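You operate a simulated robot arm through the tools that you are given. There is no shell and no other tool. Be economical: measure what you need, move in short steps, check, and stop when the job is done.

You are at the controls of a simulated robot arm. One attempt, no reset.

JOB
Fit two dividers in the flat crate and pack the good small tile from the drawer between them.
Fine: shut the drawer.
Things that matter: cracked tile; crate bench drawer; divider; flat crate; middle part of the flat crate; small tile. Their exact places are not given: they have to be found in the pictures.

Only the result counts: the job must be done as asked and must still hold three seconds after the hand-in. Knocking over, shifting, dropping, spilling or breaking anything else fails it.

ROBOT AND FRAMES
A 7-joint arm with a two-finger parallel gripper on a trunk, on a base that drives. Base frame: it is fixed to the floor where the robot stands at the start and does not move with it; the origin is under the middle of the robot, x ahead of it, y to its left, z up; the surface under the hand at the start is at about z = 840. Lengths are in mm, angles in rad, forces in N, time in s.
Its first joint turns from -2.601 to 2.601 rad. Places, roughly: crate bench drawer [600, 300, 700]; divider (23x2x8 cm) [800, 0, 900]; flat crate (39x26x9 cm) [800, -300, 900]; middle part of the flat crate [800, -300, 900]. Payload 3.5 kg.
Tool frame: the origin (TCP) lies between the finger pads and is the grasp point; the fingertips stand 23 mm ahead of it; z points along the fingers, y is the line along which they close. The gripper opens to 94 mm. The fingers are 38 mm wide and 10 mm thick; the gripper's body (54 by 96 mm) begins 39 mm behind the TCP.
Orientation is that of the tool frame in the base frame, as a unit quaternion [w, x, y, z]. With the fingers straight down and closing along the base's y, the tool's x points along the base's -x, its y along +y and its z along -z.

CONTROLS
- The arm moves only by the tool apply_moves. Its argument "plan" is a list that holds one entry, the list of rows, each a list of 7 numbers: the finger opening in mm, from 0 to 94, then the shift along the tool's x, y, z in mm, then the turn, a rotation vector about the tool's x, y, z in rad. In form: [[[hand, dx, dy, dz, wx, wy, wz], ...]]. A call has 1 to 20 rows; each row shifts and turns the commanded pose from where the row before left it, along the tool's axes as they then stand. A row lasts 0.2 s, in which the tool goes at most 50 mm and 0.15 rad; a call with a longer step from one row to the next is refused whole, and so is a gripper value outside its range. Where a pose cannot be reached the arm comes as near as it can. A force on the tool above 40 N (or 10 N above the force at the start of the call, whichever is more), or a blocked arm, ends the call early, and 0.2 s more pass. The fingers move at their own pace (about 153 mm/s each) and stop on an object; they squeeze with about 35 N. The grip force told is the motor's: it shows also when the fingers shut on nothing. Time passes only in rows, and 0.2 s behind the last, so rows that do not move let the fingers close. The reply holds the time, the measured pose of the TCP, the force on the tool along the base axes, the opening and the grip force, in the units named above and with some noise, with the torque about the TCP (base axes, N m) and any sound that the robot's microphone picked up, and new pictures: "show" is both (left out), scene, wrist or none.
- Cameras (640 x 400 px; columns grow to the right, rows downward): "scene" is now at [-243, 165.2, 1275.9]; the picture's right is [-0.26, -0.97, 0.00], its down [-0.48, 0.13, -0.86] and it looks along [0.84, -0.22, -0.50] (base axes); focal length 274 px, centre (320, 200). "wrist" rides on the gripper at [86, 16, -74] in the tool frame; the picture's right is [-0.18, 0.98, 0.00], its down [-0.58, -0.11, -0.81] and it looks along [-0.79, -0.15, 0.59] (tool axes); focal length 243 px, centre (320, 200).
- drive_base(legs): drives the robot by 1 to 6 legs, each [ahead, left, turn to the left] in mm, mm and rad, along the robot's own axes; the way and the turn of a leg run together, so that a leg with both is an arc; at most 1500 mm and 3.142 rad a leg. The arm and the cameras ride along, it lands a little off, and it stops where it bumps. It gives what a move gives, and a new picture of the scene camera.
- turn_head(pan, tilt): turns the head with the scene camera to pan (to the left, within 2.496 rad either way) and tilt (down, from -0.506 to 1.204), counted from straight ahead of the robot. It gives what a move gives, and a new picture of the scene camera.
- locate(camera, pixels): for up to 12 pixels [column, row] of the newest picture of that camera ("zoom" is the newest enlarged one), the place [x, y, z] in the base frame of the surface seen there, good to about 3 mm. The clock stands still meanwhile.
- close_up(camera, box): a new picture of the part [left, top, right, bottom] of that camera's present view, enlarged. The clock stands still meanwhile.
- close_job(): hands the job in; it is judged then, once.

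Work in short steps. Measure before you move; look again where a grasp or a placing could have gone wrong, and mend it. You have 80 turns and 260 pictures in all, those below and enlarged ones among them. Open the gripper and draw the arm clear of the work before you hand the job in, unless the task says otherwise; then end with one line.

The tools are called after "Request:" as a command line: name --argument value ..., lists and objects as JSON in quotes. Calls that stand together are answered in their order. apply_moves: Moves the arm, as the interface text tells. Its arguments: {"type":"object","properties":{"plan":{"type":"array"},"show":{"type":"string","enum":["both","scene","wrist","none"]}},"required":["plan"]} The other tools are called the same way: drive_base (legs) drives the base; turn_head (pan, tilt) turns the head that bears the scene camera; locate (camera, pixels) gives the place of the surface under pixels of a picture; close_up (camera, box) takes an enlarged picture of a part of a camera's view; close_job () hands the job in.

At the start:

```text
t: 0.0
eef_pos: [899.0, 168.4, 1079.5]
tcp_rot: [0.0, 0.0, 1.0, 0.0]
force: [0.3, -0.6, -0.4]
torque: [-0.01, -0.02, -0.03]
opening: 94.0
finger_force: 0.0
robot x, y, heading: [-0.4, 1.8, -0.006]
head pan, tilt: [-0.264, 0.525]
```

scene: 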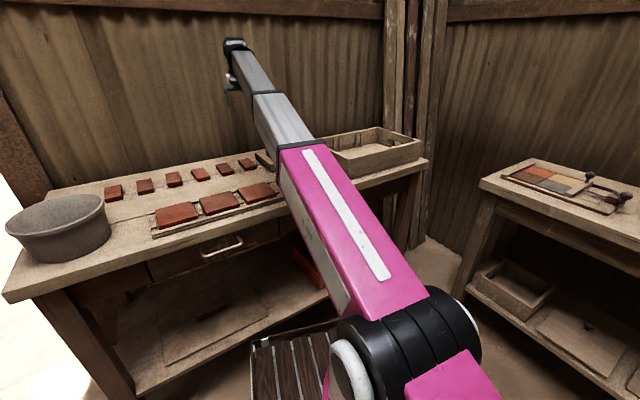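
wrist: 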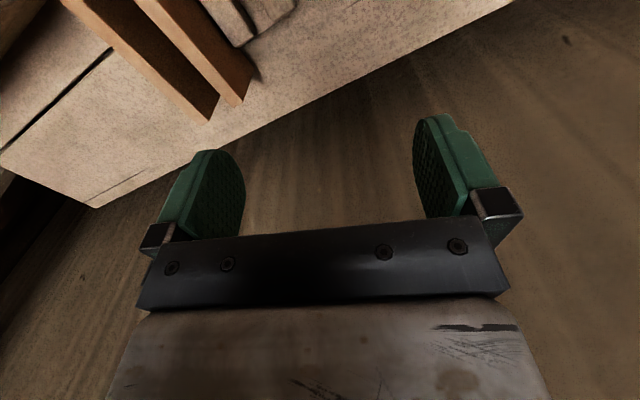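

The scene shows a bench with tiles, a drawer handle at about (222,247) and a crate near (375,150). I take enlarged views to find the parts.

Request:
close_up --camera "scene" --box '[240, 110, 440, 235]'

Request:
close_up --camera "scene" --box '[80, 140, 340, 300]'

Request:
locate --camera "scene" --pixels '[[222, 247], [203, 251], [240, 240], [345, 180], [425, 150], [385, 130], [390, 155], [200, 240], [265, 160], [170, 180], [60, 200], [300, 255]]'

```text
3.20 times, centred on (340, 172) of scene
```

zoom: 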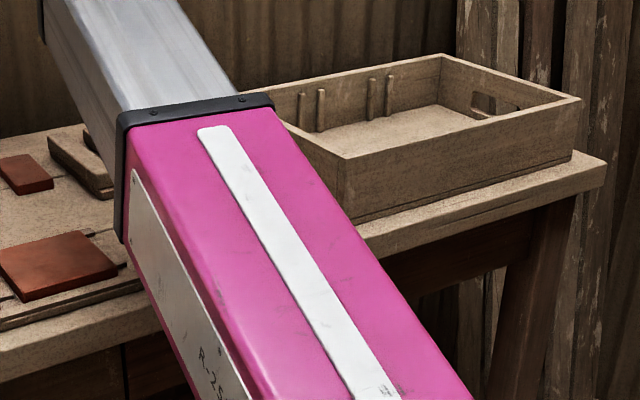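

```text
2.46 times, centred on (210, 220) of scene
```

zoom: 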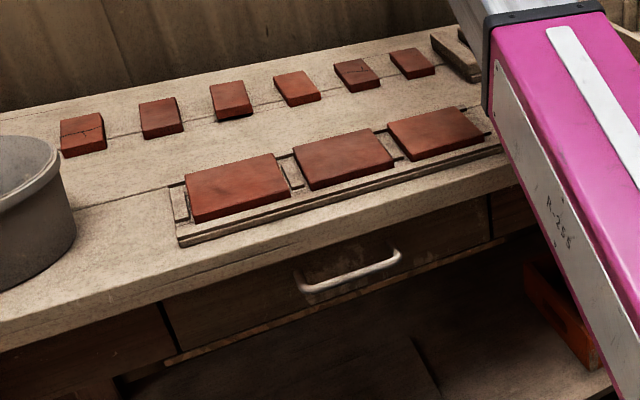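

```text
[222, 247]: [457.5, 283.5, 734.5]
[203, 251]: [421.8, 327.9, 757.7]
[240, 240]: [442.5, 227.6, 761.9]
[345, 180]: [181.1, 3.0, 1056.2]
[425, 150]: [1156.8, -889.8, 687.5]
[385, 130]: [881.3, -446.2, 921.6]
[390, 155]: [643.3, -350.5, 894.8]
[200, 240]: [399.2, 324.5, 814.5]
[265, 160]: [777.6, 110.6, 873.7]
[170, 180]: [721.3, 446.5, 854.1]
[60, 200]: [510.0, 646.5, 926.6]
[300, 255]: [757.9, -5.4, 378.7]
```

The arm hides the bench's middle. I swing the hand to the left to see the dividers.

Request:
apply_moves --plan '[[[94, 20, 45, 0, 0, 0, 0], [94, 20, 45, 0, 0, 0, 0], [94, 20, 45, 0, 0, 0, 0], [94, 20, 45, 0, 0, 0, 0], [94, 20, 45, 0, 0, 0, 0], [94, 20, 45, 0, 0, 0, 0], [94, 20, 45, 0, 0, 0, 0], [94, 20, 45, 0, 0, 0, 0]]]'

```text
t: 1.8
eef_pos: [737.1, 525.9, 1079.0]
tcp_rot: [0.0, 0.001, 1.0, 0.001]
force: [0.2, -0.2, -0.2]
torque: [0.01, -0.03, -0.01]
opening: 94.0
finger_force: 0.1
robot x, y, heading: [1.7, -2.8, 0.0]
head pan, tilt: [-0.264, 0.525]
```

scene: 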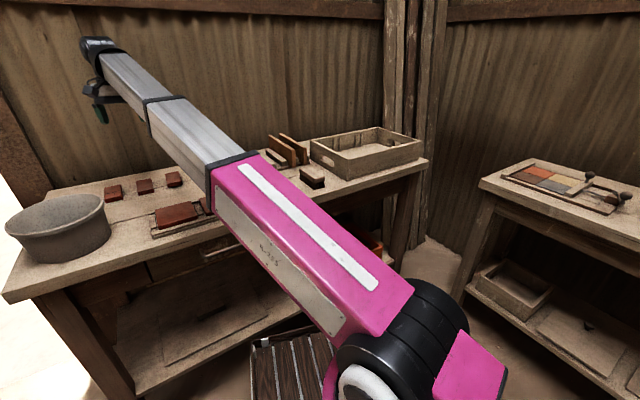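
wrist: 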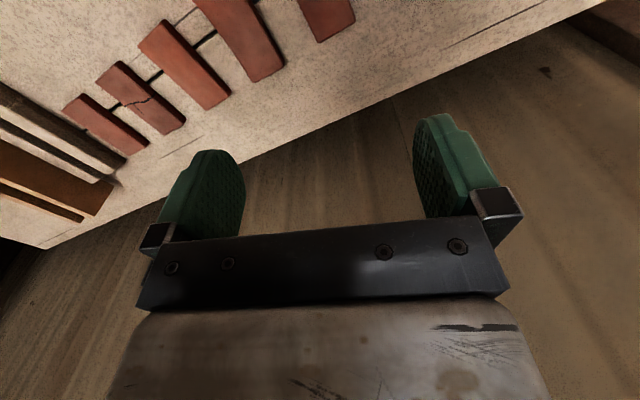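

Now the dividers (285,150) and crate (365,150) show. I enlarge and locate them.

Request:
close_up --camera "scene" --box '[300, 115, 436, 200]'

Request:
close_up --camera "scene" --box '[240, 120, 352, 190]'

Request:
locate --camera "zoom" --pixels '[[160, 150], [245, 90], [350, 165], [310, 200], [410, 330], [220, 220], [160, 175]]'

Request:
locate --camera "scene" --pixels '[[311, 141], [341, 161], [421, 142], [378, 128], [365, 152], [351, 145], [378, 146]]'

```text
4.71 times, centred on (368, 158) of scene
```

zoom: 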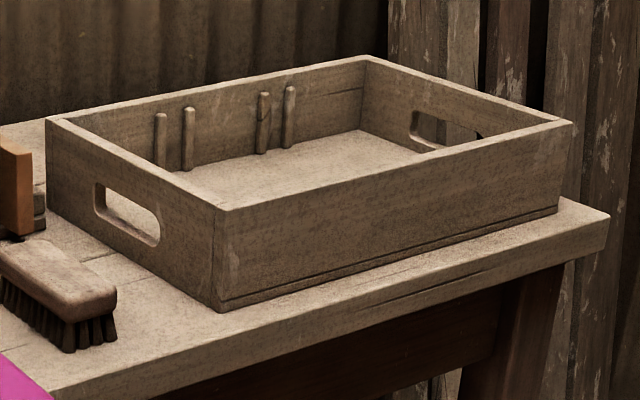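

```text
5.71 times, centred on (296, 155) of scene
```

zoom: 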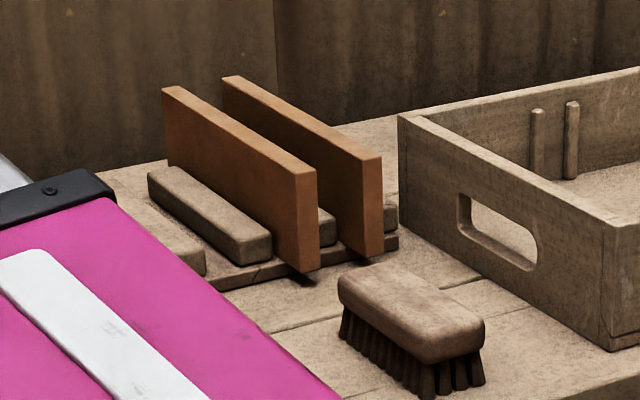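

```text
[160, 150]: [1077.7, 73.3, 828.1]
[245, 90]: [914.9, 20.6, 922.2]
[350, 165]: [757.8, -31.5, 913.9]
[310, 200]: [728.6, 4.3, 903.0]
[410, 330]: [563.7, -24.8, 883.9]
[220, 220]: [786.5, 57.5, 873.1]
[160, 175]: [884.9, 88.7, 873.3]
```

```text
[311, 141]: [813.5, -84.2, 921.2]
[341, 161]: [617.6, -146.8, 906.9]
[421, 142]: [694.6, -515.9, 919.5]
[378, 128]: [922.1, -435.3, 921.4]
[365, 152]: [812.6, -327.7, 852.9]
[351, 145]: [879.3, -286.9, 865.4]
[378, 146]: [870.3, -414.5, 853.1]
```

Dividers stand in a rack at about (830, 30), the crate is turned by about 12°. I bring the hand to (540,-30) so that the wrist camera looks at both from near.

Request:
apply_moves --plan '[[[94, 15, -43, 0, 0, 0, 0], [94, 15, -43, 0, 0, 0, 0], [94, 15, -43, 0, 0, 0, 0], [94, 15, -43, 0, 0, 0, 0], [94, 15, -43, 0, 0, 0, 0], [94, 15, -43, 0, 0, 0, 0], [94, 15, -43, 0, 0, 0, 0], [94, 15, -43, 0, 0, 0, 0], [94, 15, -43, 0, 0, 0, 0], [94, 15, -43, 0, 0, 0, 0], [94, 15, -43, 0, 0, 0, 0], [94, 15, -43, 0, 0, 0, 0], [94, 15, -43, 0, 0, 0, 0]]]'

```text
t: 3.6
eef_pos: [626.4, 195.0, 1079.7]
tcp_rot: [0.004, 0.009, 1.0, 0.002]
force: [-0.2, 11.4, -2.6]
torque: [-1.11, -0.32, -1.18]
opening: 93.9
finger_force: 0.1
robot x, y, heading: [-5.3, 1.9, -0.0]
head pan, tilt: [-0.264, 0.525]
stopped in row 9: the force on the tool passed its limit at 62 N (the readings are from after the stop); the commanded pose is now the measured one
```

scene: 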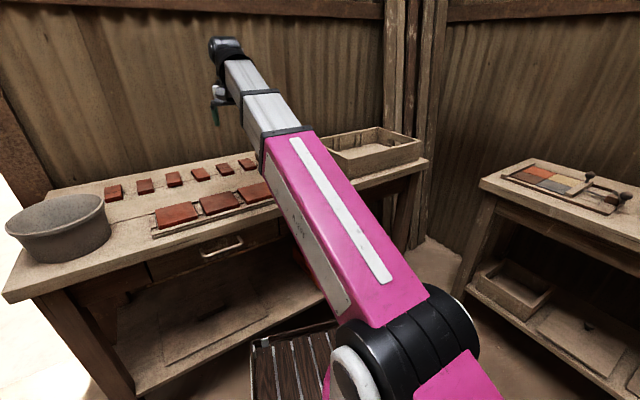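
wrist: 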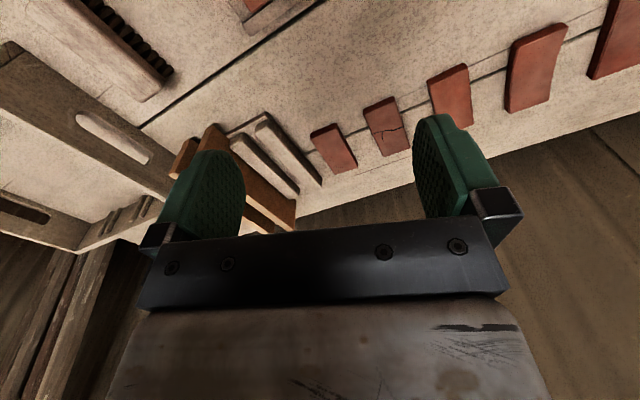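

The stop looks like the wrist camera meeting the robot's own forearm (torque puts the contact at the camera). I back off outward to keep the arm stretched, then look from about (760,200).

Request:
apply_moves --plan '[[[94, -20, 15, 0, 0, 0, 0], [94, -40, 0, 0, 0, 0, 0], [94, -40, 0, 0, 0, 0, 0], [94, -40, 0, 0, 0, 0, 0]]]' --show "wrist"

```text
t: 4.6
eef_pos: [767.6, 210.3, 1079.9]
tcp_rot: [0.002, 0.009, 1.0, 0.001]
force: [0.0, -1.0, -0.6]
torque: [0.02, 0.02, -0.01]
opening: 93.8
finger_force: 0.0
robot x, y, heading: [-0.5, -2.2, -0.002]
head pan, tilt: [-0.264, 0.525]
```

wrist: 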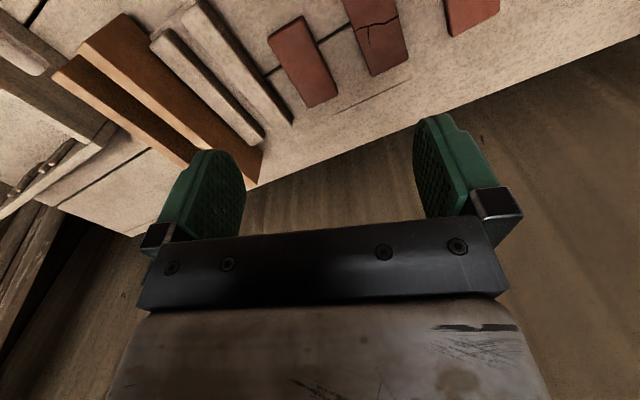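

The dividers are in the wrist view near (60–260, 15–180). I enlarge and locate.

Request:
close_up --camera "wrist" --box '[0, 0, 320, 200]'

```text
2.00 times, centred on (160, 100) of wrist
```

zoom: 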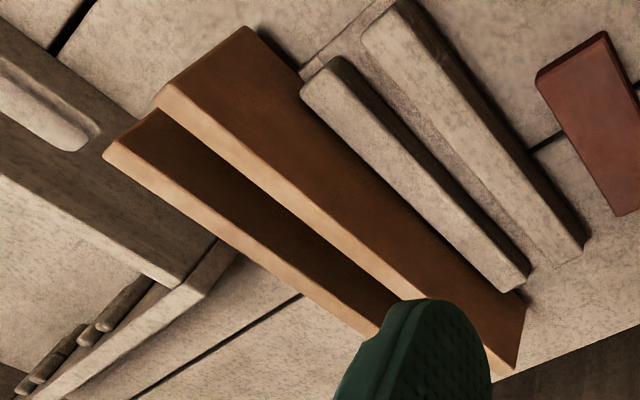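

Request:
locate --camera "zoom" --pixels '[[165, 96], [487, 352], [330, 226], [180, 78], [112, 153], [365, 318], [250, 245], [245, 32], [515, 365], [340, 80], [470, 200], [300, 55]]'

Request:
locate --camera "scene" --pixels '[[225, 240]]'

```text
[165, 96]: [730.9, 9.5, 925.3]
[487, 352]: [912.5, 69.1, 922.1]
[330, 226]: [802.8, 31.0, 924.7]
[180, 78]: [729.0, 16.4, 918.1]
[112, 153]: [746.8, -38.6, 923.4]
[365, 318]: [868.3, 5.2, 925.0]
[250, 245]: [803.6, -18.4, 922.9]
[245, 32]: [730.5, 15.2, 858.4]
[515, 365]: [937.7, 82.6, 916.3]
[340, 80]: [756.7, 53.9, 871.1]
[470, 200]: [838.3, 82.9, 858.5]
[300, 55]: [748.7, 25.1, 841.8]
```

```text
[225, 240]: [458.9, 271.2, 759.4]
```

Dividers: axis direction about 19° from +x, spacing 47 mm, tops at z≈923. Next I view the crate by moving to (760,-105) and turning the hand toward it.

Request:
apply_moves --plan '[[[94, 0, -45, 0, 0, 0, 0], [94, 0, -45, 0, 0, 0, 0], [94, 0, -45, 0, 0, 0, 0], [94, 0, -45, 0, 0, 0, 0], [94, 0, -45, 0, 0, 0, 0], [94, 0, -45, 0, 0, 0, 0], [94, 0, -45, 0, 0, 0, 0], [94, 0, 0, 0, 0, 0, 0.14], [94, 0, 0, 0, 0, 0, 0.14], [94, 0, 0, 0, 0, 0, 0.14], [94, 0, 0, 0, 0, 0, 0.14], [94, 0, 0, 0, 0, 0, 0.14], [94, 0, 0, 0, 0, 0, 0.14], [94, 0, 0, 0, 0, 0, 0.14]]]'

```text
t: 5.5
eef_pos: [766.3, 74.2, 1080.6]
tcp_rot: [0.008, 0.012, 1.0, 0.002]
force: [1.6, -1.8, -4.7]
torque: [0.18, -0.15, 0.23]
opening: 93.7
finger_force: 0.1
robot x, y, heading: [-1.1, 0.4, 0.003]
head pan, tilt: [-0.264, 0.525]
stopped in row 4: the force on the tool passed its limit at 45 N (the readings are from after the stop); the commanded pose is now the measured one
```

scene: 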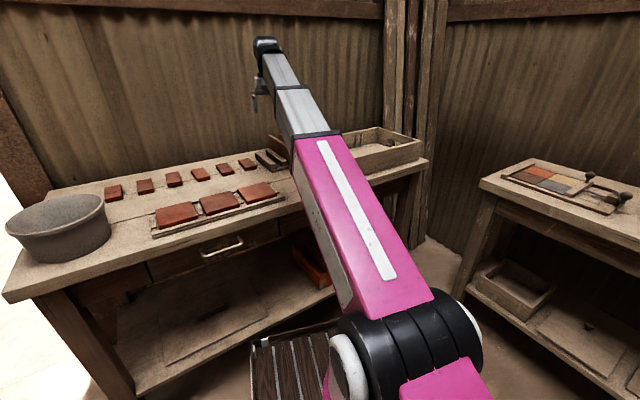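
wrist: 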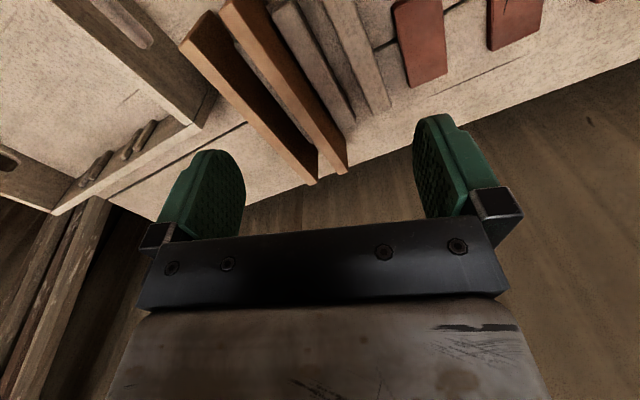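

No contact is visible, residual force is small; likely a dynamic jolt. I go on with smaller steps.

Request:
apply_moves --plan '[[[94, 0, -15, 0, 0, 0, 0.03], [94, 0, -20, 0, 0, 0, 0.06], [94, 0, -20, 0, 0, 0, 0.06], [94, 0, -20, 0, 0, 0, 0.06], [94, 0, -20, 0, 0, 0, 0.06], [94, 0, -20, 0, 0, 0, 0.06], [94, 0, -20, 0, 0, 0, 0.06], [94, 5, -20, 0, 0, 0, 0.06], [94, 10, -20, 0, 0, 0, 0.06], [94, 10, -20, 0, 0, 0, 0.06], [94, 10, -20, 0, 0, 0, 0.06], [94, 10, -10, 0, 0, 0, 0.06], [94, 0, 0, 0, 0, 0, 0.06], [94, 0, 0, 0, 0, 0, 0.06], [94, 0, 0, 0, 0, 0, 0.06]]]'

```text
t: 8.7
eef_pos: [659.2, -113.2, 1077.8]
tcp_rot: [0.004, 0.432, 0.902, 0.004]
force: [-0.4, 0.3, -0.7]
torque: [0.01, -0.01, -0.04]
opening: 94.0
finger_force: 0.0
robot x, y, heading: [-3.0, 0.2, 0.003]
head pan, tilt: [-0.264, 0.525]
```

scene: 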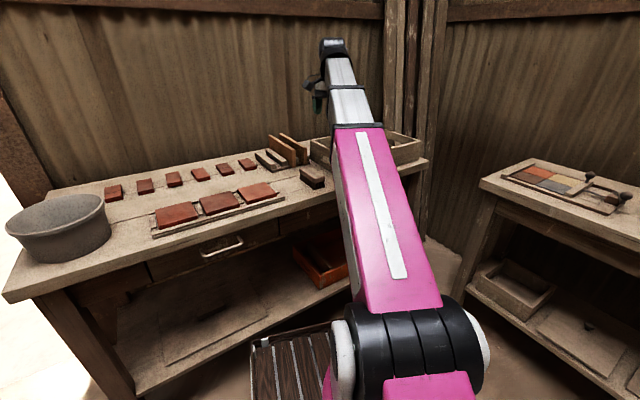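
wrist: 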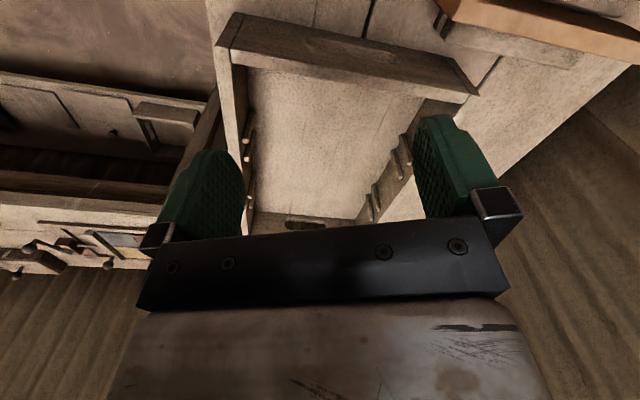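

Both walls' ribs are visible now, left at about (248,150–200), right at (370–405,160–200). I enlarge and locate.

Request:
close_up --camera "wrist" --box '[230, 90, 438, 220]'

Request:
close_up --camera "scene" --box '[250, 125, 330, 175]'

Request:
locate --camera "wrist" --pixels '[[478, 92], [217, 45], [240, 60], [456, 92], [255, 205], [350, 218], [330, 150]]'

```text
3.08 times, centred on (334, 155) of wrist
```

zoom: 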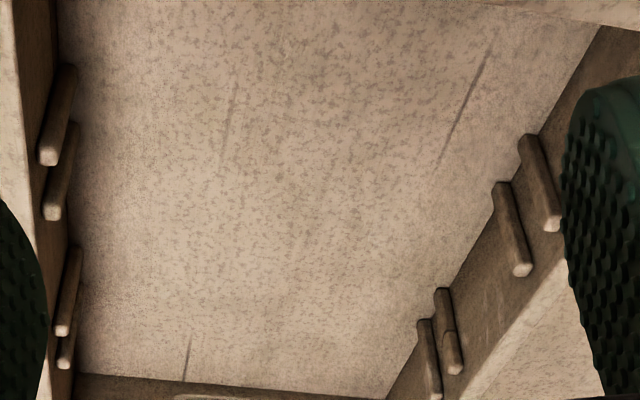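

```text
8.00 times, centred on (290, 150) of scene
```

zoom: 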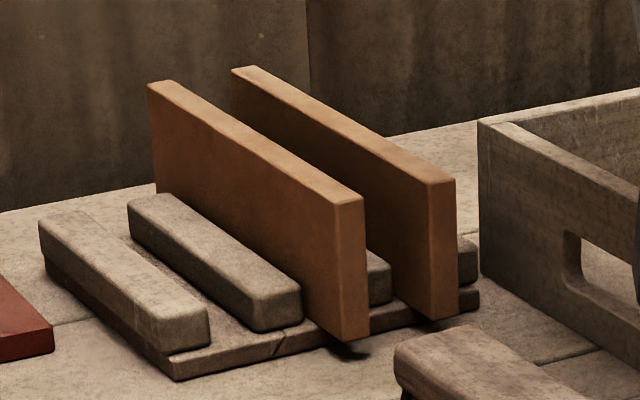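

```text
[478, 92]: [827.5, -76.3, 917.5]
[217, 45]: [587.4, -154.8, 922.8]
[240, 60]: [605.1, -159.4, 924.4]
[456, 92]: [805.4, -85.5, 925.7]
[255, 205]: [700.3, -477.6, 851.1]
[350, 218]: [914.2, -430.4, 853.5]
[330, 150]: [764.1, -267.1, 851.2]
```

Now finer views of the ribs.

Request:
close_up --camera "wrist" --box '[350, 120, 430, 230]'

Request:
close_up --camera "wrist" --box '[230, 100, 326, 220]'

Request:
close_up --camera "wrist" --box '[230, 90, 438, 220]'

Request:
locate --camera "zoom" --pixels '[[550, 228], [520, 272], [453, 370], [433, 398], [47, 158], [52, 212], [62, 332], [64, 364], [533, 150], [506, 198], [443, 300], [425, 330]]'

```text
3.64 times, centred on (390, 175) of wrist
```

zoom: 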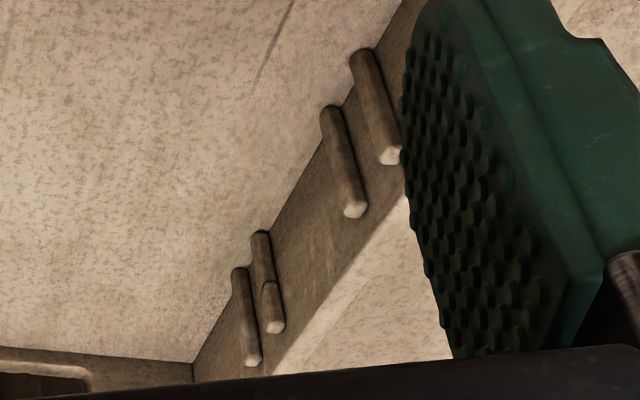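

```text
3.33 times, centred on (278, 160) of wrist
```

zoom: 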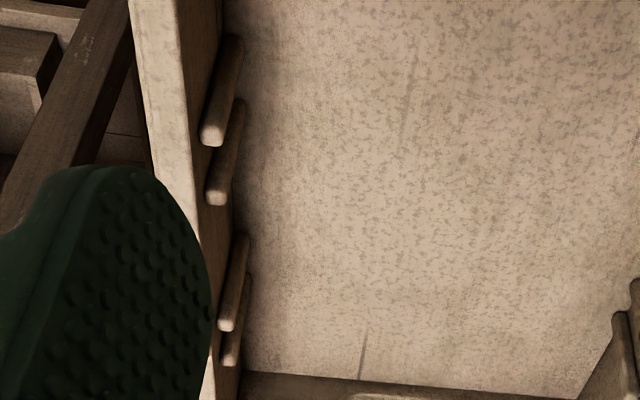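

```text
3.08 times, centred on (334, 155) of wrist
```

zoom: 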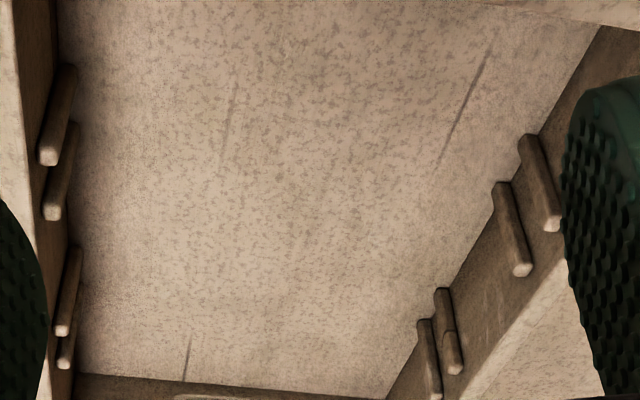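

```text
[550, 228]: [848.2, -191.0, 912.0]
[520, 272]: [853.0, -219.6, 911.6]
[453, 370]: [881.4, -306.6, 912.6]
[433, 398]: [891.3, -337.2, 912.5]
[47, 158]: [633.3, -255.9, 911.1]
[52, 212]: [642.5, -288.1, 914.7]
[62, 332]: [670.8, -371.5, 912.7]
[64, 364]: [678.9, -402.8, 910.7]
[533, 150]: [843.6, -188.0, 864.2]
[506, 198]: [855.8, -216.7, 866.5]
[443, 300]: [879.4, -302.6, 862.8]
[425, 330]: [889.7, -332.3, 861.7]
```

Slot A mid ≈ (744,-239), slot B mid ≈ (781,-354), crate angle ≈ 17.3°. I measure the dividers' edges once more from the scene view.

Request:
close_up --camera "scene" --box '[250, 125, 330, 175]'

Request:
locate --camera "zoom" --pixels '[[338, 200], [361, 196], [152, 86], [174, 84], [255, 145], [275, 143], [430, 180], [453, 177], [236, 71], [252, 69], [330, 124], [346, 122]]'

```text
8.00 times, centred on (290, 150) of scene
```

zoom: 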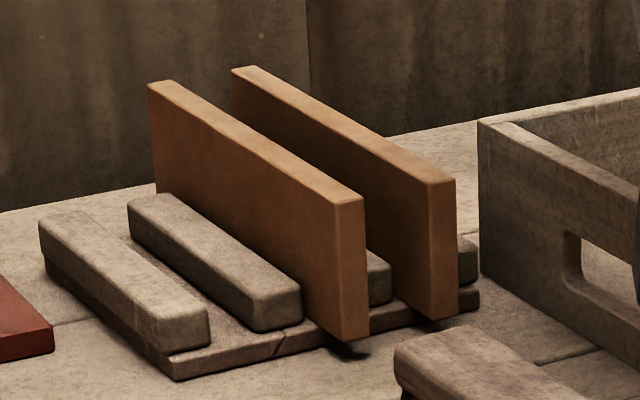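

```text
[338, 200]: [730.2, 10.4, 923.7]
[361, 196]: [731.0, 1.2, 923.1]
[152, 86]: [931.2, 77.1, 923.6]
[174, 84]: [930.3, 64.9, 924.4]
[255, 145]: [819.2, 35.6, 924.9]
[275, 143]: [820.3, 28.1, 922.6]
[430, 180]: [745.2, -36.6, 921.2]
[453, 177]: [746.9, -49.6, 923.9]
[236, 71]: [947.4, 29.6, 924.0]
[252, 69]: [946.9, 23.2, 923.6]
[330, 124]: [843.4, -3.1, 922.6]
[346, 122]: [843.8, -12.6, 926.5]
```

Divider 1 centre ≈ (833,39), yaw 18.3°, about 12 mm thick. I go above it, turn the hand to match, and narrow the fingers to 44 mm.

Request:
apply_moves --plan '[[[44, 0.9, 13, 0, 0, 0, 0], [44, 0.9, 23, 0, 0, 0, 0], [44, 0.9, 23, 0, 0, 0, 0], [44, 0.9, 23, 0, 0, 0, 0], [44, 0.9, 23, 0, 0, 0, 0], [44, 0.9, 23, 0, 0, 0, 0], [44, 0.9, 23, 0, 0, 0, 0], [44, 0.9, 23, 0, 0, 0, 0], [44, 0.9, 23, 0, 0, 0, 0], [44, 1, 33, 0, 0, 0, 0], [44, 0, 0, 0, 0, 0, -0.121], [44, 0, 0, 0, 0, 0, -0.121], [44, 0, 0, 0, 0, 0, -0.121], [44, 0, 0, 0, 0, 0, -0.121], [44, 0, 0, 0, 0, 0, -0.121], [44, 0, 0, 0, 0, 0, -0.121], [44, 0, 0, 0, 0, 0, -0.121], [44, 0, 0, 0, 0, 0, -0.121], [44, 0, 0, 0, 0, 0, -0.121], [44, 0, 0, 0, 0, 0, -0.121]]]'

```text
t: 12.8
eef_pos: [832.6, 37.9, 1082.0]
tcp_rot: [0.006, -0.158, 0.987, 0.001]
force: [-0.1, 1.0, -0.5]
torque: [0.03, 0.01, -0.07]
opening: 44.0
finger_force: 0.1
robot x, y, heading: [-2.6, 4.3, -0.0]
head pan, tilt: [-0.264, 0.525]
```

scene: 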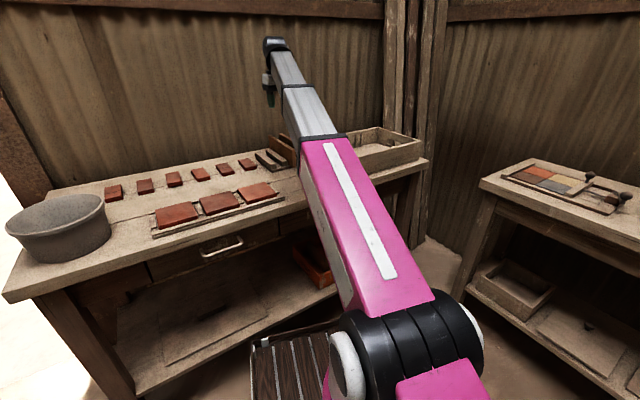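
wrist: 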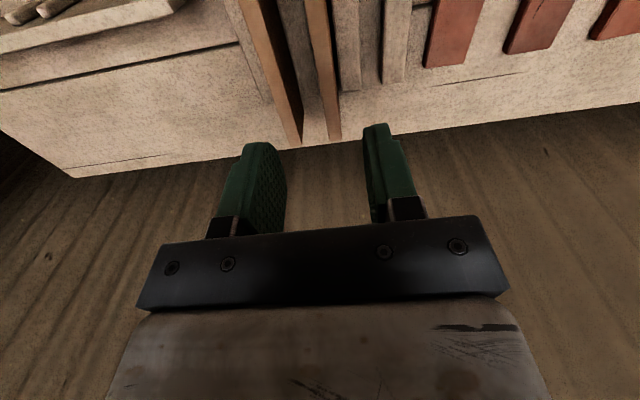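

Aligned above divider 1. I descend to z≈952 and check.

Request:
apply_moves --plan '[[[44, 0, 0, 10, 0, 0, 0], [44, 0, 0, 20, 0, 0, 0], [44, 0, 0, 20, 0, 0, 0], [44, 0, 0, 20, 0, 0, 0], [44, 0, 0, 20, 0, 0, 0], [44, 0, 0, 20, 0, 0, 0], [44, 0, 0, 15, 0, 0, 0], [44, 0, 0, 5, 0, 0, 0]]]' --show "wrist"

Request:
close_up --camera "scene" --box '[240, 85, 336, 185]'

```text
t: 14.7
eef_pos: [832.7, 38.3, 951.1]
tcp_rot: [0.007, -0.157, 0.988, 0.001]
force: [0.0, 0.4, 0.5]
torque: [0.01, -0.01, 0.01]
opening: 43.9
finger_force: 0.1
robot x, y, heading: [1.0, 1.6, 0.002]
head pan, tilt: [-0.264, 0.525]
```

wrist: 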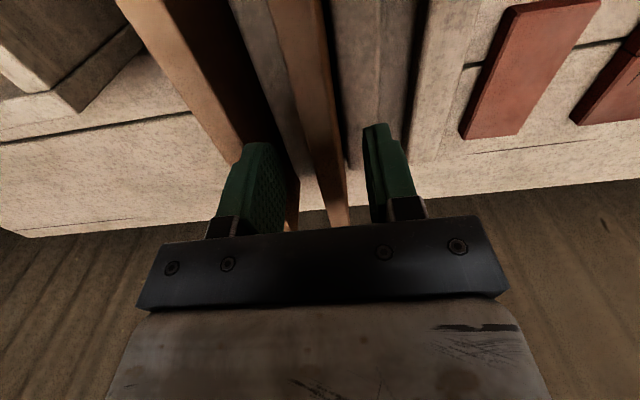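

```text
4.00 times, centred on (288, 135) of scene
```

zoom: 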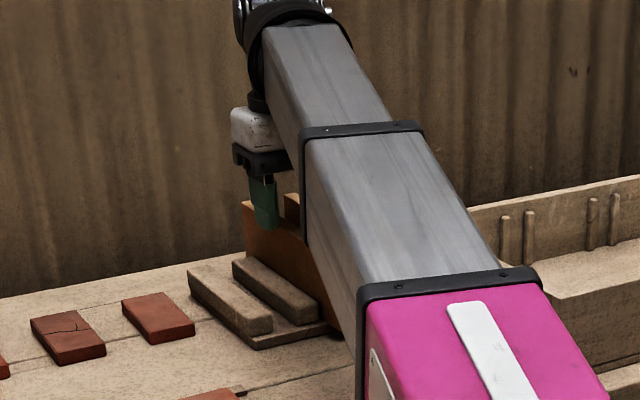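

The divider lies between the fingers. I descend to z≈908 and close.

Request:
apply_moves --plan '[[[44, 0, 0, 14, 0, 0, 0], [44, 0, 0, 15, 0, 0, 0], [44, 0, 0, 14, 0, 0, 0], [30, 0, 0, 0, 0, 0, 0], [20, 0, 0, 0, 0, 0, 0], [10, 0, 0, 0, 0, 0, 0], [0, 0, 0, 0, 0, 0, 0], [0, 0, 0, 0, 0, 0, 0]]]' --show "wrist"

```text
t: 16.4
eef_pos: [834.4, 39.5, 909.2]
tcp_rot: [0.006, -0.157, 0.988, 0.001]
force: [-0.2, 0.3, 0.0]
torque: [-0.01, -0.01, -0.02]
opening: 15.0
finger_force: 34.7
robot x, y, heading: [3.5, -1.8, 0.001]
head pan, tilt: [-0.264, 0.525]
```

wrist: 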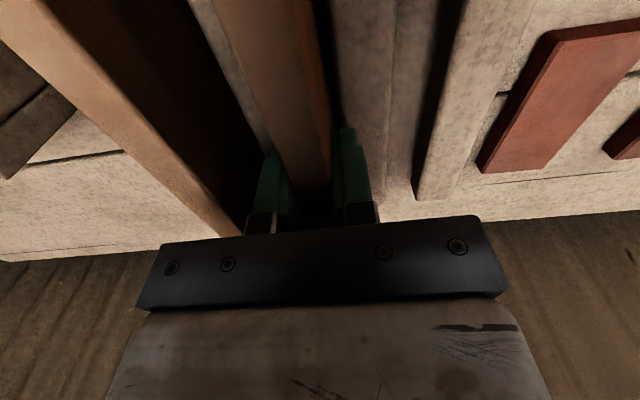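

Held: 15 mm thick. I lift it straight up 130 mm.

Request:
apply_moves --plan '[[[0, 0, 0, -8, 0, 0, 0], [0, 0, 0, -12, 0, 0, 0], [0, 0, 0, -15, 0, 0, 0], [0, 0, 0, -20, 0, 0, 0], [0, 0, 0, -20, 0, 0, 0], [0, 0, 0, -20, 0, 0, 0], [0, 0, 0, -20, 0, 0, 0], [0, 0, 0, -15, 0, 0, 0], [0, 0, 0, 0, 0, 0, 0]]]'

Request:
close_up --camera "wrist" --box '[160, 0, 480, 200]'

```text
t: 18.4
eef_pos: [832.3, 37.5, 1037.3]
tcp_rot: [0.006, -0.157, 0.988, 0.001]
force: [0.2, -0.2, -0.1]
torque: [0.0, 0.06, -0.02]
opening: 14.9
finger_force: 35.2
robot x, y, heading: [-4.4, -0.9, 0.003]
head pan, tilt: [-0.264, 0.525]
```

scene: 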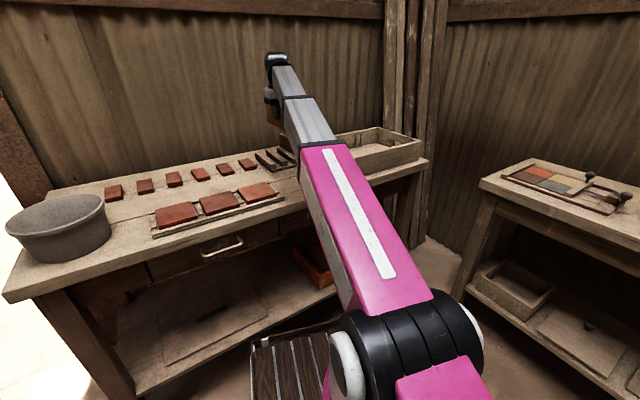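
wrist: 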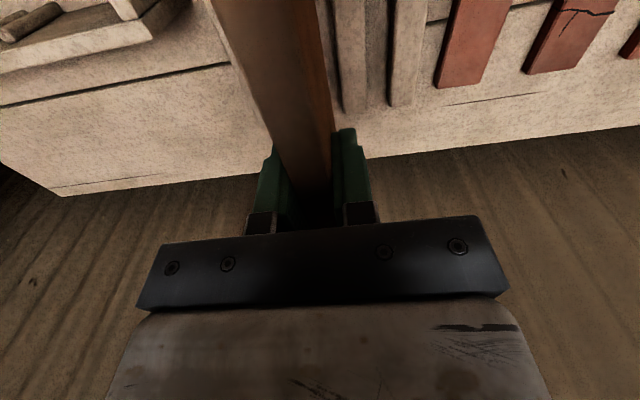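

```text
2.00 times, centred on (320, 100) of wrist
```

zoom: 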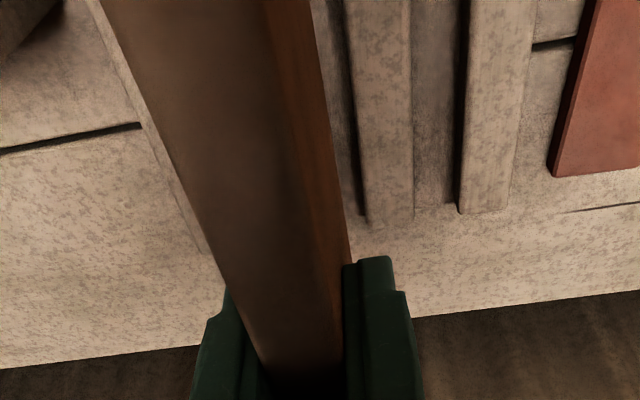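

I check the divider's ends relative to the hand from the scene camera.

Request:
close_up --camera "scene" --box '[240, 60, 336, 160]'

```text
4.00 times, centred on (288, 110) of scene
```

zoom: 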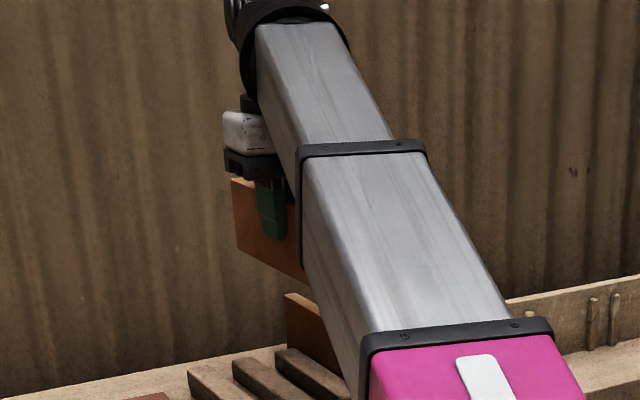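

Request:
locate --camera "zoom" --pixels '[[236, 190], [238, 220], [239, 240], [242, 200]]'

Request:
locate --camera "wrist" --pixels '[[230, 20], [270, 10], [300, 60], [310, 100], [300, 150], [305, 175]]'

```text
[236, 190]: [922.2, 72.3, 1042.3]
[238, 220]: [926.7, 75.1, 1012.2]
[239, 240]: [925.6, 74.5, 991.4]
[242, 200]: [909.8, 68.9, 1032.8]
```

```text
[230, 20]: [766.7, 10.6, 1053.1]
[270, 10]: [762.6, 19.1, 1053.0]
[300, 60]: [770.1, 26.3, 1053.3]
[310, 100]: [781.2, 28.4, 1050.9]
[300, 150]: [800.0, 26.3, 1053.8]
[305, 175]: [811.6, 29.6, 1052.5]
```

Divider centre is about 4 mm nearer than the TCP along its length. I carry it over slot B: target TCP ≈ (784.5,-353.3).

Request:
apply_moves --plan '[[[0, 9.26, -10, 0, 0, 0, 0], [0, 9.26, -20, 0, 0, 0, 0], [0, 9.26, -20, 0, 0, 0, 0], [0, 9.26, -20, 0, 0, 0, 0], [0, 9.26, -20, 0, 0, 0, 0], [0, 9.26, -20, 0, 0, 0, 0], [0, 9.26, -20, 0, 0, 0, 0], [0, 9.26, -20, 0, 0, 0, 0], [0, 9.26, -20, 0, 0, 0, 0], [0, 9.26, -20, 0, 0, 0, 0], [0, 9.26, -20, 0, 0, 0, 0], [0, 9.26, -20, 0, 0, 0, 0], [0, 9.26, -20, 0, 0, 0, 0], [0, 9.26, -20, 0, 0, 0, 0], [0, 9.26, -20, 0, 0, 0, 0], [0, 9.26, -20, 0, 0, 0, 0], [0, 9.26, -20, 0, 0, 0, 0], [0, 9.26, -20, 0, 0, 0, 0], [0, 0, -7, 0, 0, 0, 0.012], [0, 0, 0, 0, 0, 0, 0]]]'

```text
t: 22.6
eef_pos: [785.4, -353.1, 1037.1]
tcp_rot: [0.005, -0.152, 0.988, 0.0]
force: [-0.4, -0.5, 0.1]
torque: [0.02, 0.0, 0.01]
opening: 15.2
finger_force: 35.3
robot x, y, heading: [2.6, -0.1, 0.003]
head pan, tilt: [-0.264, 0.525]
```

scene: 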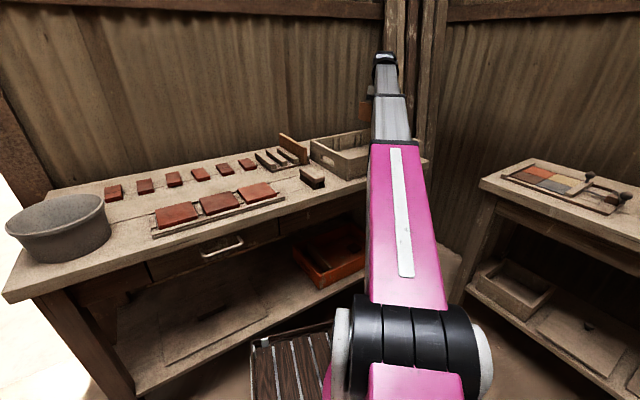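
wrist: 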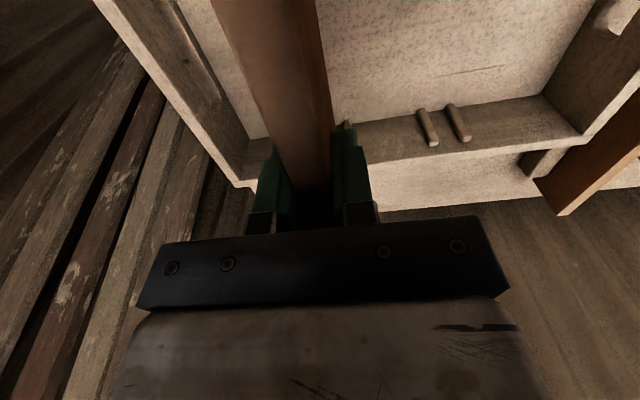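

The hand holds the divider over slot B. I re-measure ribs and the far wall from this closer view.

Request:
close_up --camera "wrist" --box '[320, 60, 640, 220]'

Request:
locate --camera "zoom" --pixels '[[55, 130], [219, 166], [285, 158], [202, 106], [262, 98], [350, 170], [150, 180], [165, 150], [455, 70], [120, 160]]'

```text
2.00 times, centred on (480, 140) of wrist
```

zoom: 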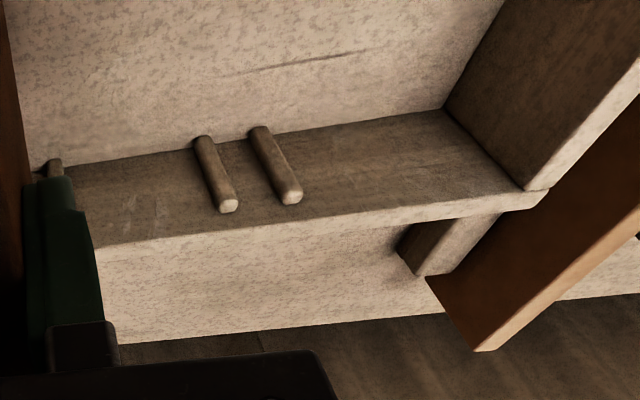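

```text
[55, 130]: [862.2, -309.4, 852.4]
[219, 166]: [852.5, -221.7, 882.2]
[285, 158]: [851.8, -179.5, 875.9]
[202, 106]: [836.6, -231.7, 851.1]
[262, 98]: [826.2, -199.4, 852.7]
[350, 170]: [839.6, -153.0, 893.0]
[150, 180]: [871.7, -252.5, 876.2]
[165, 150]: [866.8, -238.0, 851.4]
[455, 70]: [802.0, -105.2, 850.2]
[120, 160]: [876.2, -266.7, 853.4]
```

I measure divider 2's true length with stronger zooms, as fit is tight (inner width ≈ 234 mm).

Request:
close_up --camera "scene" --box '[272, 128, 312, 170]'

Request:
close_up --camera "scene" --box '[350, 80, 400, 130]'

```text
9.52 times, centred on (292, 149) of scene
```

zoom: 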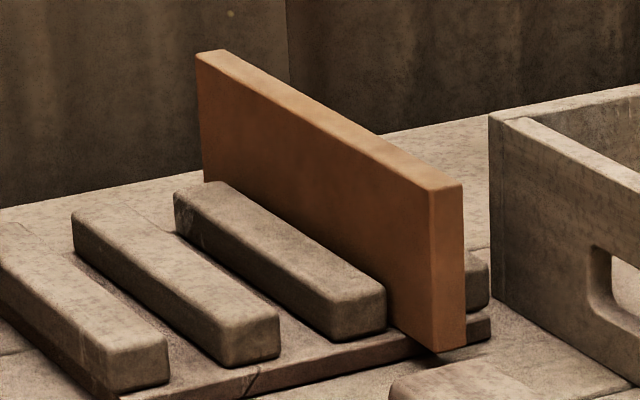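

```text
8.00 times, centred on (375, 105) of scene
```

zoom: 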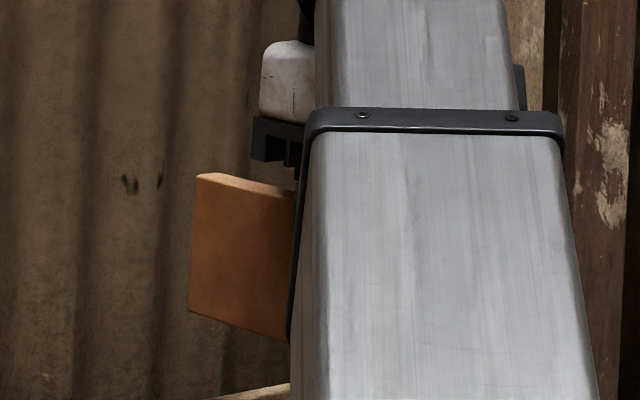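

Request:
locate --camera "zoom" --pixels '[[198, 190], [195, 220], [194, 250], [192, 280], [191, 305], [193, 250], [204, 176], [230, 250], [270, 250]]'

Request:
close_up --camera "scene" --box '[272, 128, 312, 170]'

Request:
locate --camera "zoom" --pixels '[[197, 70], [199, 100], [202, 140], [198, 54], [220, 51], [429, 230], [430, 280], [450, 260], [432, 330], [460, 230]]'

```text
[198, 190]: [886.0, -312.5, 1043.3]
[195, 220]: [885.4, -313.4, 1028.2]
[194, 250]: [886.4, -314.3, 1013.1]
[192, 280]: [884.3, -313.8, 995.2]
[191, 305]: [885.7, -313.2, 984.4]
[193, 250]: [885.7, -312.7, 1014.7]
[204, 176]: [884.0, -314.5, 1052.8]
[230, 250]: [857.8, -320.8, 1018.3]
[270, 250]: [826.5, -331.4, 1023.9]
```

```text
9.52 times, centred on (292, 149) of scene
```

zoom: 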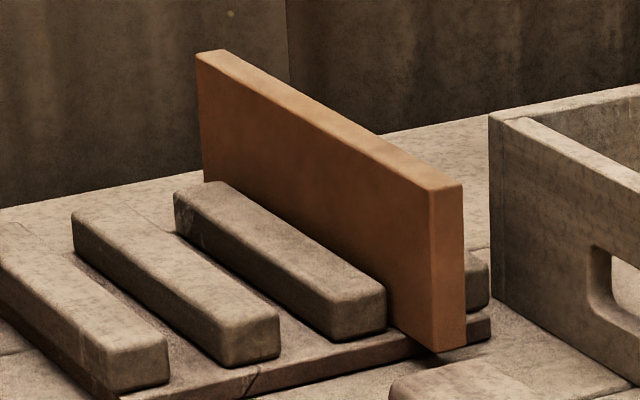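

```text
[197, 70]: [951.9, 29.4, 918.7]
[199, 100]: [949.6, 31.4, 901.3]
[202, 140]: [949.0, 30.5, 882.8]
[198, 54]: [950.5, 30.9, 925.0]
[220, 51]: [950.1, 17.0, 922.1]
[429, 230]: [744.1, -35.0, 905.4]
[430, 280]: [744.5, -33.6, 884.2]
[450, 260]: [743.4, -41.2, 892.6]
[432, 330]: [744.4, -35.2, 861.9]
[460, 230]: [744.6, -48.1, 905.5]
```

Divider length ≈218, far end at 753 along the slot axis; I'll shift 3 mm back. One more check of rib lateral positions from this view.

Request:
close_up --camera "wrist" --box '[320, 80, 480, 180]'

Request:
locate --camera "zoom" --pixels '[[437, 250], [451, 252], [460, 250], [565, 238], [575, 238], [582, 236], [408, 140], [522, 122], [105, 165], [108, 172], [85, 170], [560, 160]]'

```text
4.00 times, centred on (400, 130) of wrist
```

zoom: 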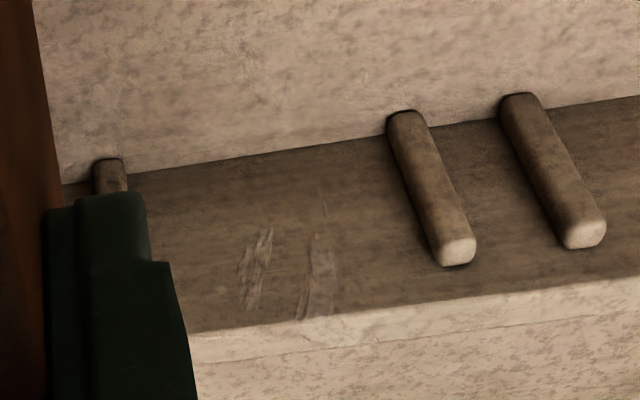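

```text
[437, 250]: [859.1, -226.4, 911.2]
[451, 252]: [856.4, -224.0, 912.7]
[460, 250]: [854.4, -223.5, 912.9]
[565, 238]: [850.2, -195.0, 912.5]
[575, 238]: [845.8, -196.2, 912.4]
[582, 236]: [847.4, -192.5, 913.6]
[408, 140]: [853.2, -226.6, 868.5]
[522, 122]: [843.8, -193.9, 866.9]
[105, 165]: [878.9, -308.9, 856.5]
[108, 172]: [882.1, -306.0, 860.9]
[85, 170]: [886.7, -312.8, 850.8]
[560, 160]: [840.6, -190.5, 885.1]
```

Lateral position matches slot B (−569.5). I shift 3 mm and lower to z≈955, watching for contact.

Request:
apply_moves --plan '[[[0, 3.3, 0, 5, 0, 0, 0], [0, 0, 0, 12, 0, 0, 0], [0, 0, 0, 12, 0, 0, 0], [0, 0, 0, 12, 0, 0, 0], [0, 0, 0, 12, 0, 0, 0], [0, 0, 0, 10, 0, 0, 0], [0, 0, 0, 10, 0, 0, 0], [0, 0, 0, 8, 0, 0, 0], [0, 0, 0, 0, 0, 0, 0]]]' --show "wrist"

Request:
close_up --camera "wrist" --box '[200, 60, 440, 210]'

```text
t: 24.6
eef_pos: [783.2, -352.6, 955.4]
tcp_rot: [0.006, -0.152, 0.988, 0.0]
force: [-0.3, -0.6, 0.0]
torque: [-0.05, 0.01, -0.02]
opening: 15.6
finger_force: 35.1
robot x, y, heading: [-1.1, -0.9, -0.006]
head pan, tilt: [-0.264, 0.525]
```

wrist: 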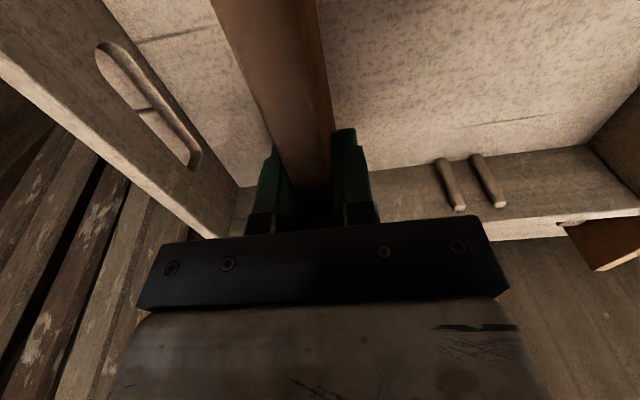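

```text
2.67 times, centred on (320, 135) of wrist
```

zoom: 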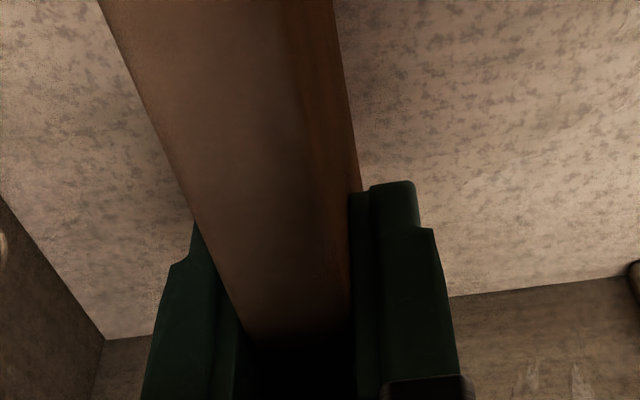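

No contact yet. I go on down slowly toward z≈920.

Request:
apply_moves --plan '[[[0, 0, 0, 6, 0, 0, 0], [0, 0, 0, 6, 0, 0, 0], [0, 0, 0, 6, 0, 0, 0], [0, 0, 0, 6, 0, 0, 0], [0, 0, 0, 5, 0, 0, 0], [0, 0, 0, 4, 0, 0, 0], [0, 0, 0, 0, 0, 0, 0]]]' --show "scene"

Request:
close_up --camera "scene" --box '[300, 95, 440, 200]'

```text
t: 26.2
eef_pos: [782.6, -352.0, 924.0]
tcp_rot: [0.006, -0.152, 0.988, 0.0]
force: [0.4, 0.1, 0.4]
torque: [0.01, 0.02, 0.01]
opening: 15.5
finger_force: 34.6
robot x, y, heading: [2.2, 2.4, -0.004]
head pan, tilt: [-0.264, 0.525]
```

scene: 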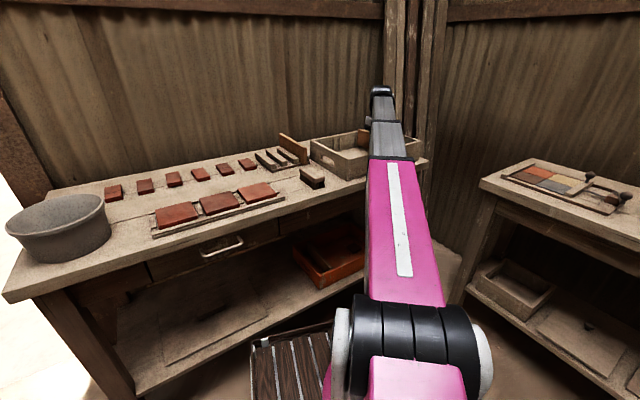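

```text
3.81 times, centred on (370, 148) of scene
```

zoom: 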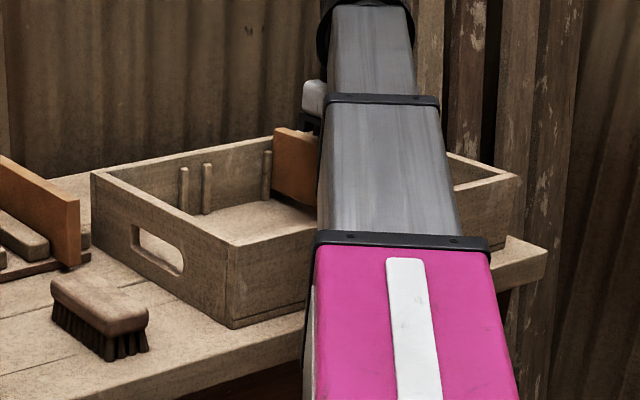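

The divider is between the ribs, low over the floor. I continue in 2–3 mm rows until it touches.

Request:
apply_moves --plan '[[[0, 0, 0, 2, 0, 0, 0], [0, 0, 0, 2, 0, 0, 0], [0, 0, 0, 2, 0, 0, 0], [0, 0, 0, 2, 0, 0, 0], [0, 0, 0, 2, 0, 0, 0], [0, 0, 0, 0, 0, 0, 0]]]' --show "none"

Request:
close_up --camera "scene" --box '[330, 110, 390, 160]'

Request:
locate --camera "zoom" --pixels '[[340, 210], [330, 250], [300, 180], [330, 130], [360, 135]]'

```text
t: 27.6
eef_pos: [783.1, -351.6, 912.4]
tcp_rot: [0.006, -0.151, 0.988, 0.001]
force: [0.7, 0.3, -0.6]
torque: [0.0, -0.01, 0.03]
opening: 15.1
finger_force: 35.2
robot x, y, heading: [-0.5, 1.2, -0.005]
head pan, tilt: [-0.264, 0.525]
```

```text
8.00 times, centred on (360, 135) of scene
```

zoom: 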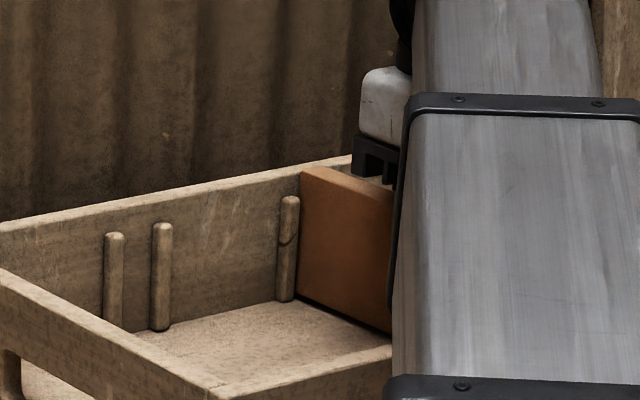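

```text
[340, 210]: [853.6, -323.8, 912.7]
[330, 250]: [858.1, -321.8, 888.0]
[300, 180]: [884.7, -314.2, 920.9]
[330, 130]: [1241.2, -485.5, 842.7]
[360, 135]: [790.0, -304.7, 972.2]
```

Still slightly above the floor (dark gap). Lower further.

Request:
apply_moves --plan '[[[0, 0, 0, 2, 0, 0, 0], [0, 0, 0, 1.5, 0, 0, 0], [0, 0, 0, 1.5, 0, 0, 0], [0, 0, 0, 0, 0, 0, 0]]]' --show "none"

Request:
close_up --camera "scene" --box '[350, 115, 385, 160]'

```text
t: 28.6
eef_pos: [782.6, -352.7, 908.6]
tcp_rot: [0.007, -0.152, 0.988, 0.0]
force: [2.8, -1.3, 23.2]
torque: [-0.17, 0.29, -0.02]
opening: 15.0
finger_force: 34.3
robot x, y, heading: [2.7, -1.2, 0.005]
head pan, tilt: [-0.264, 0.525]
```

```text
8.89 times, centred on (368, 138) of scene
```

zoom: 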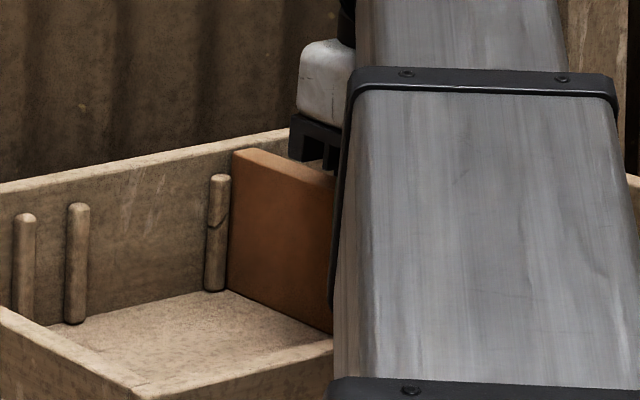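

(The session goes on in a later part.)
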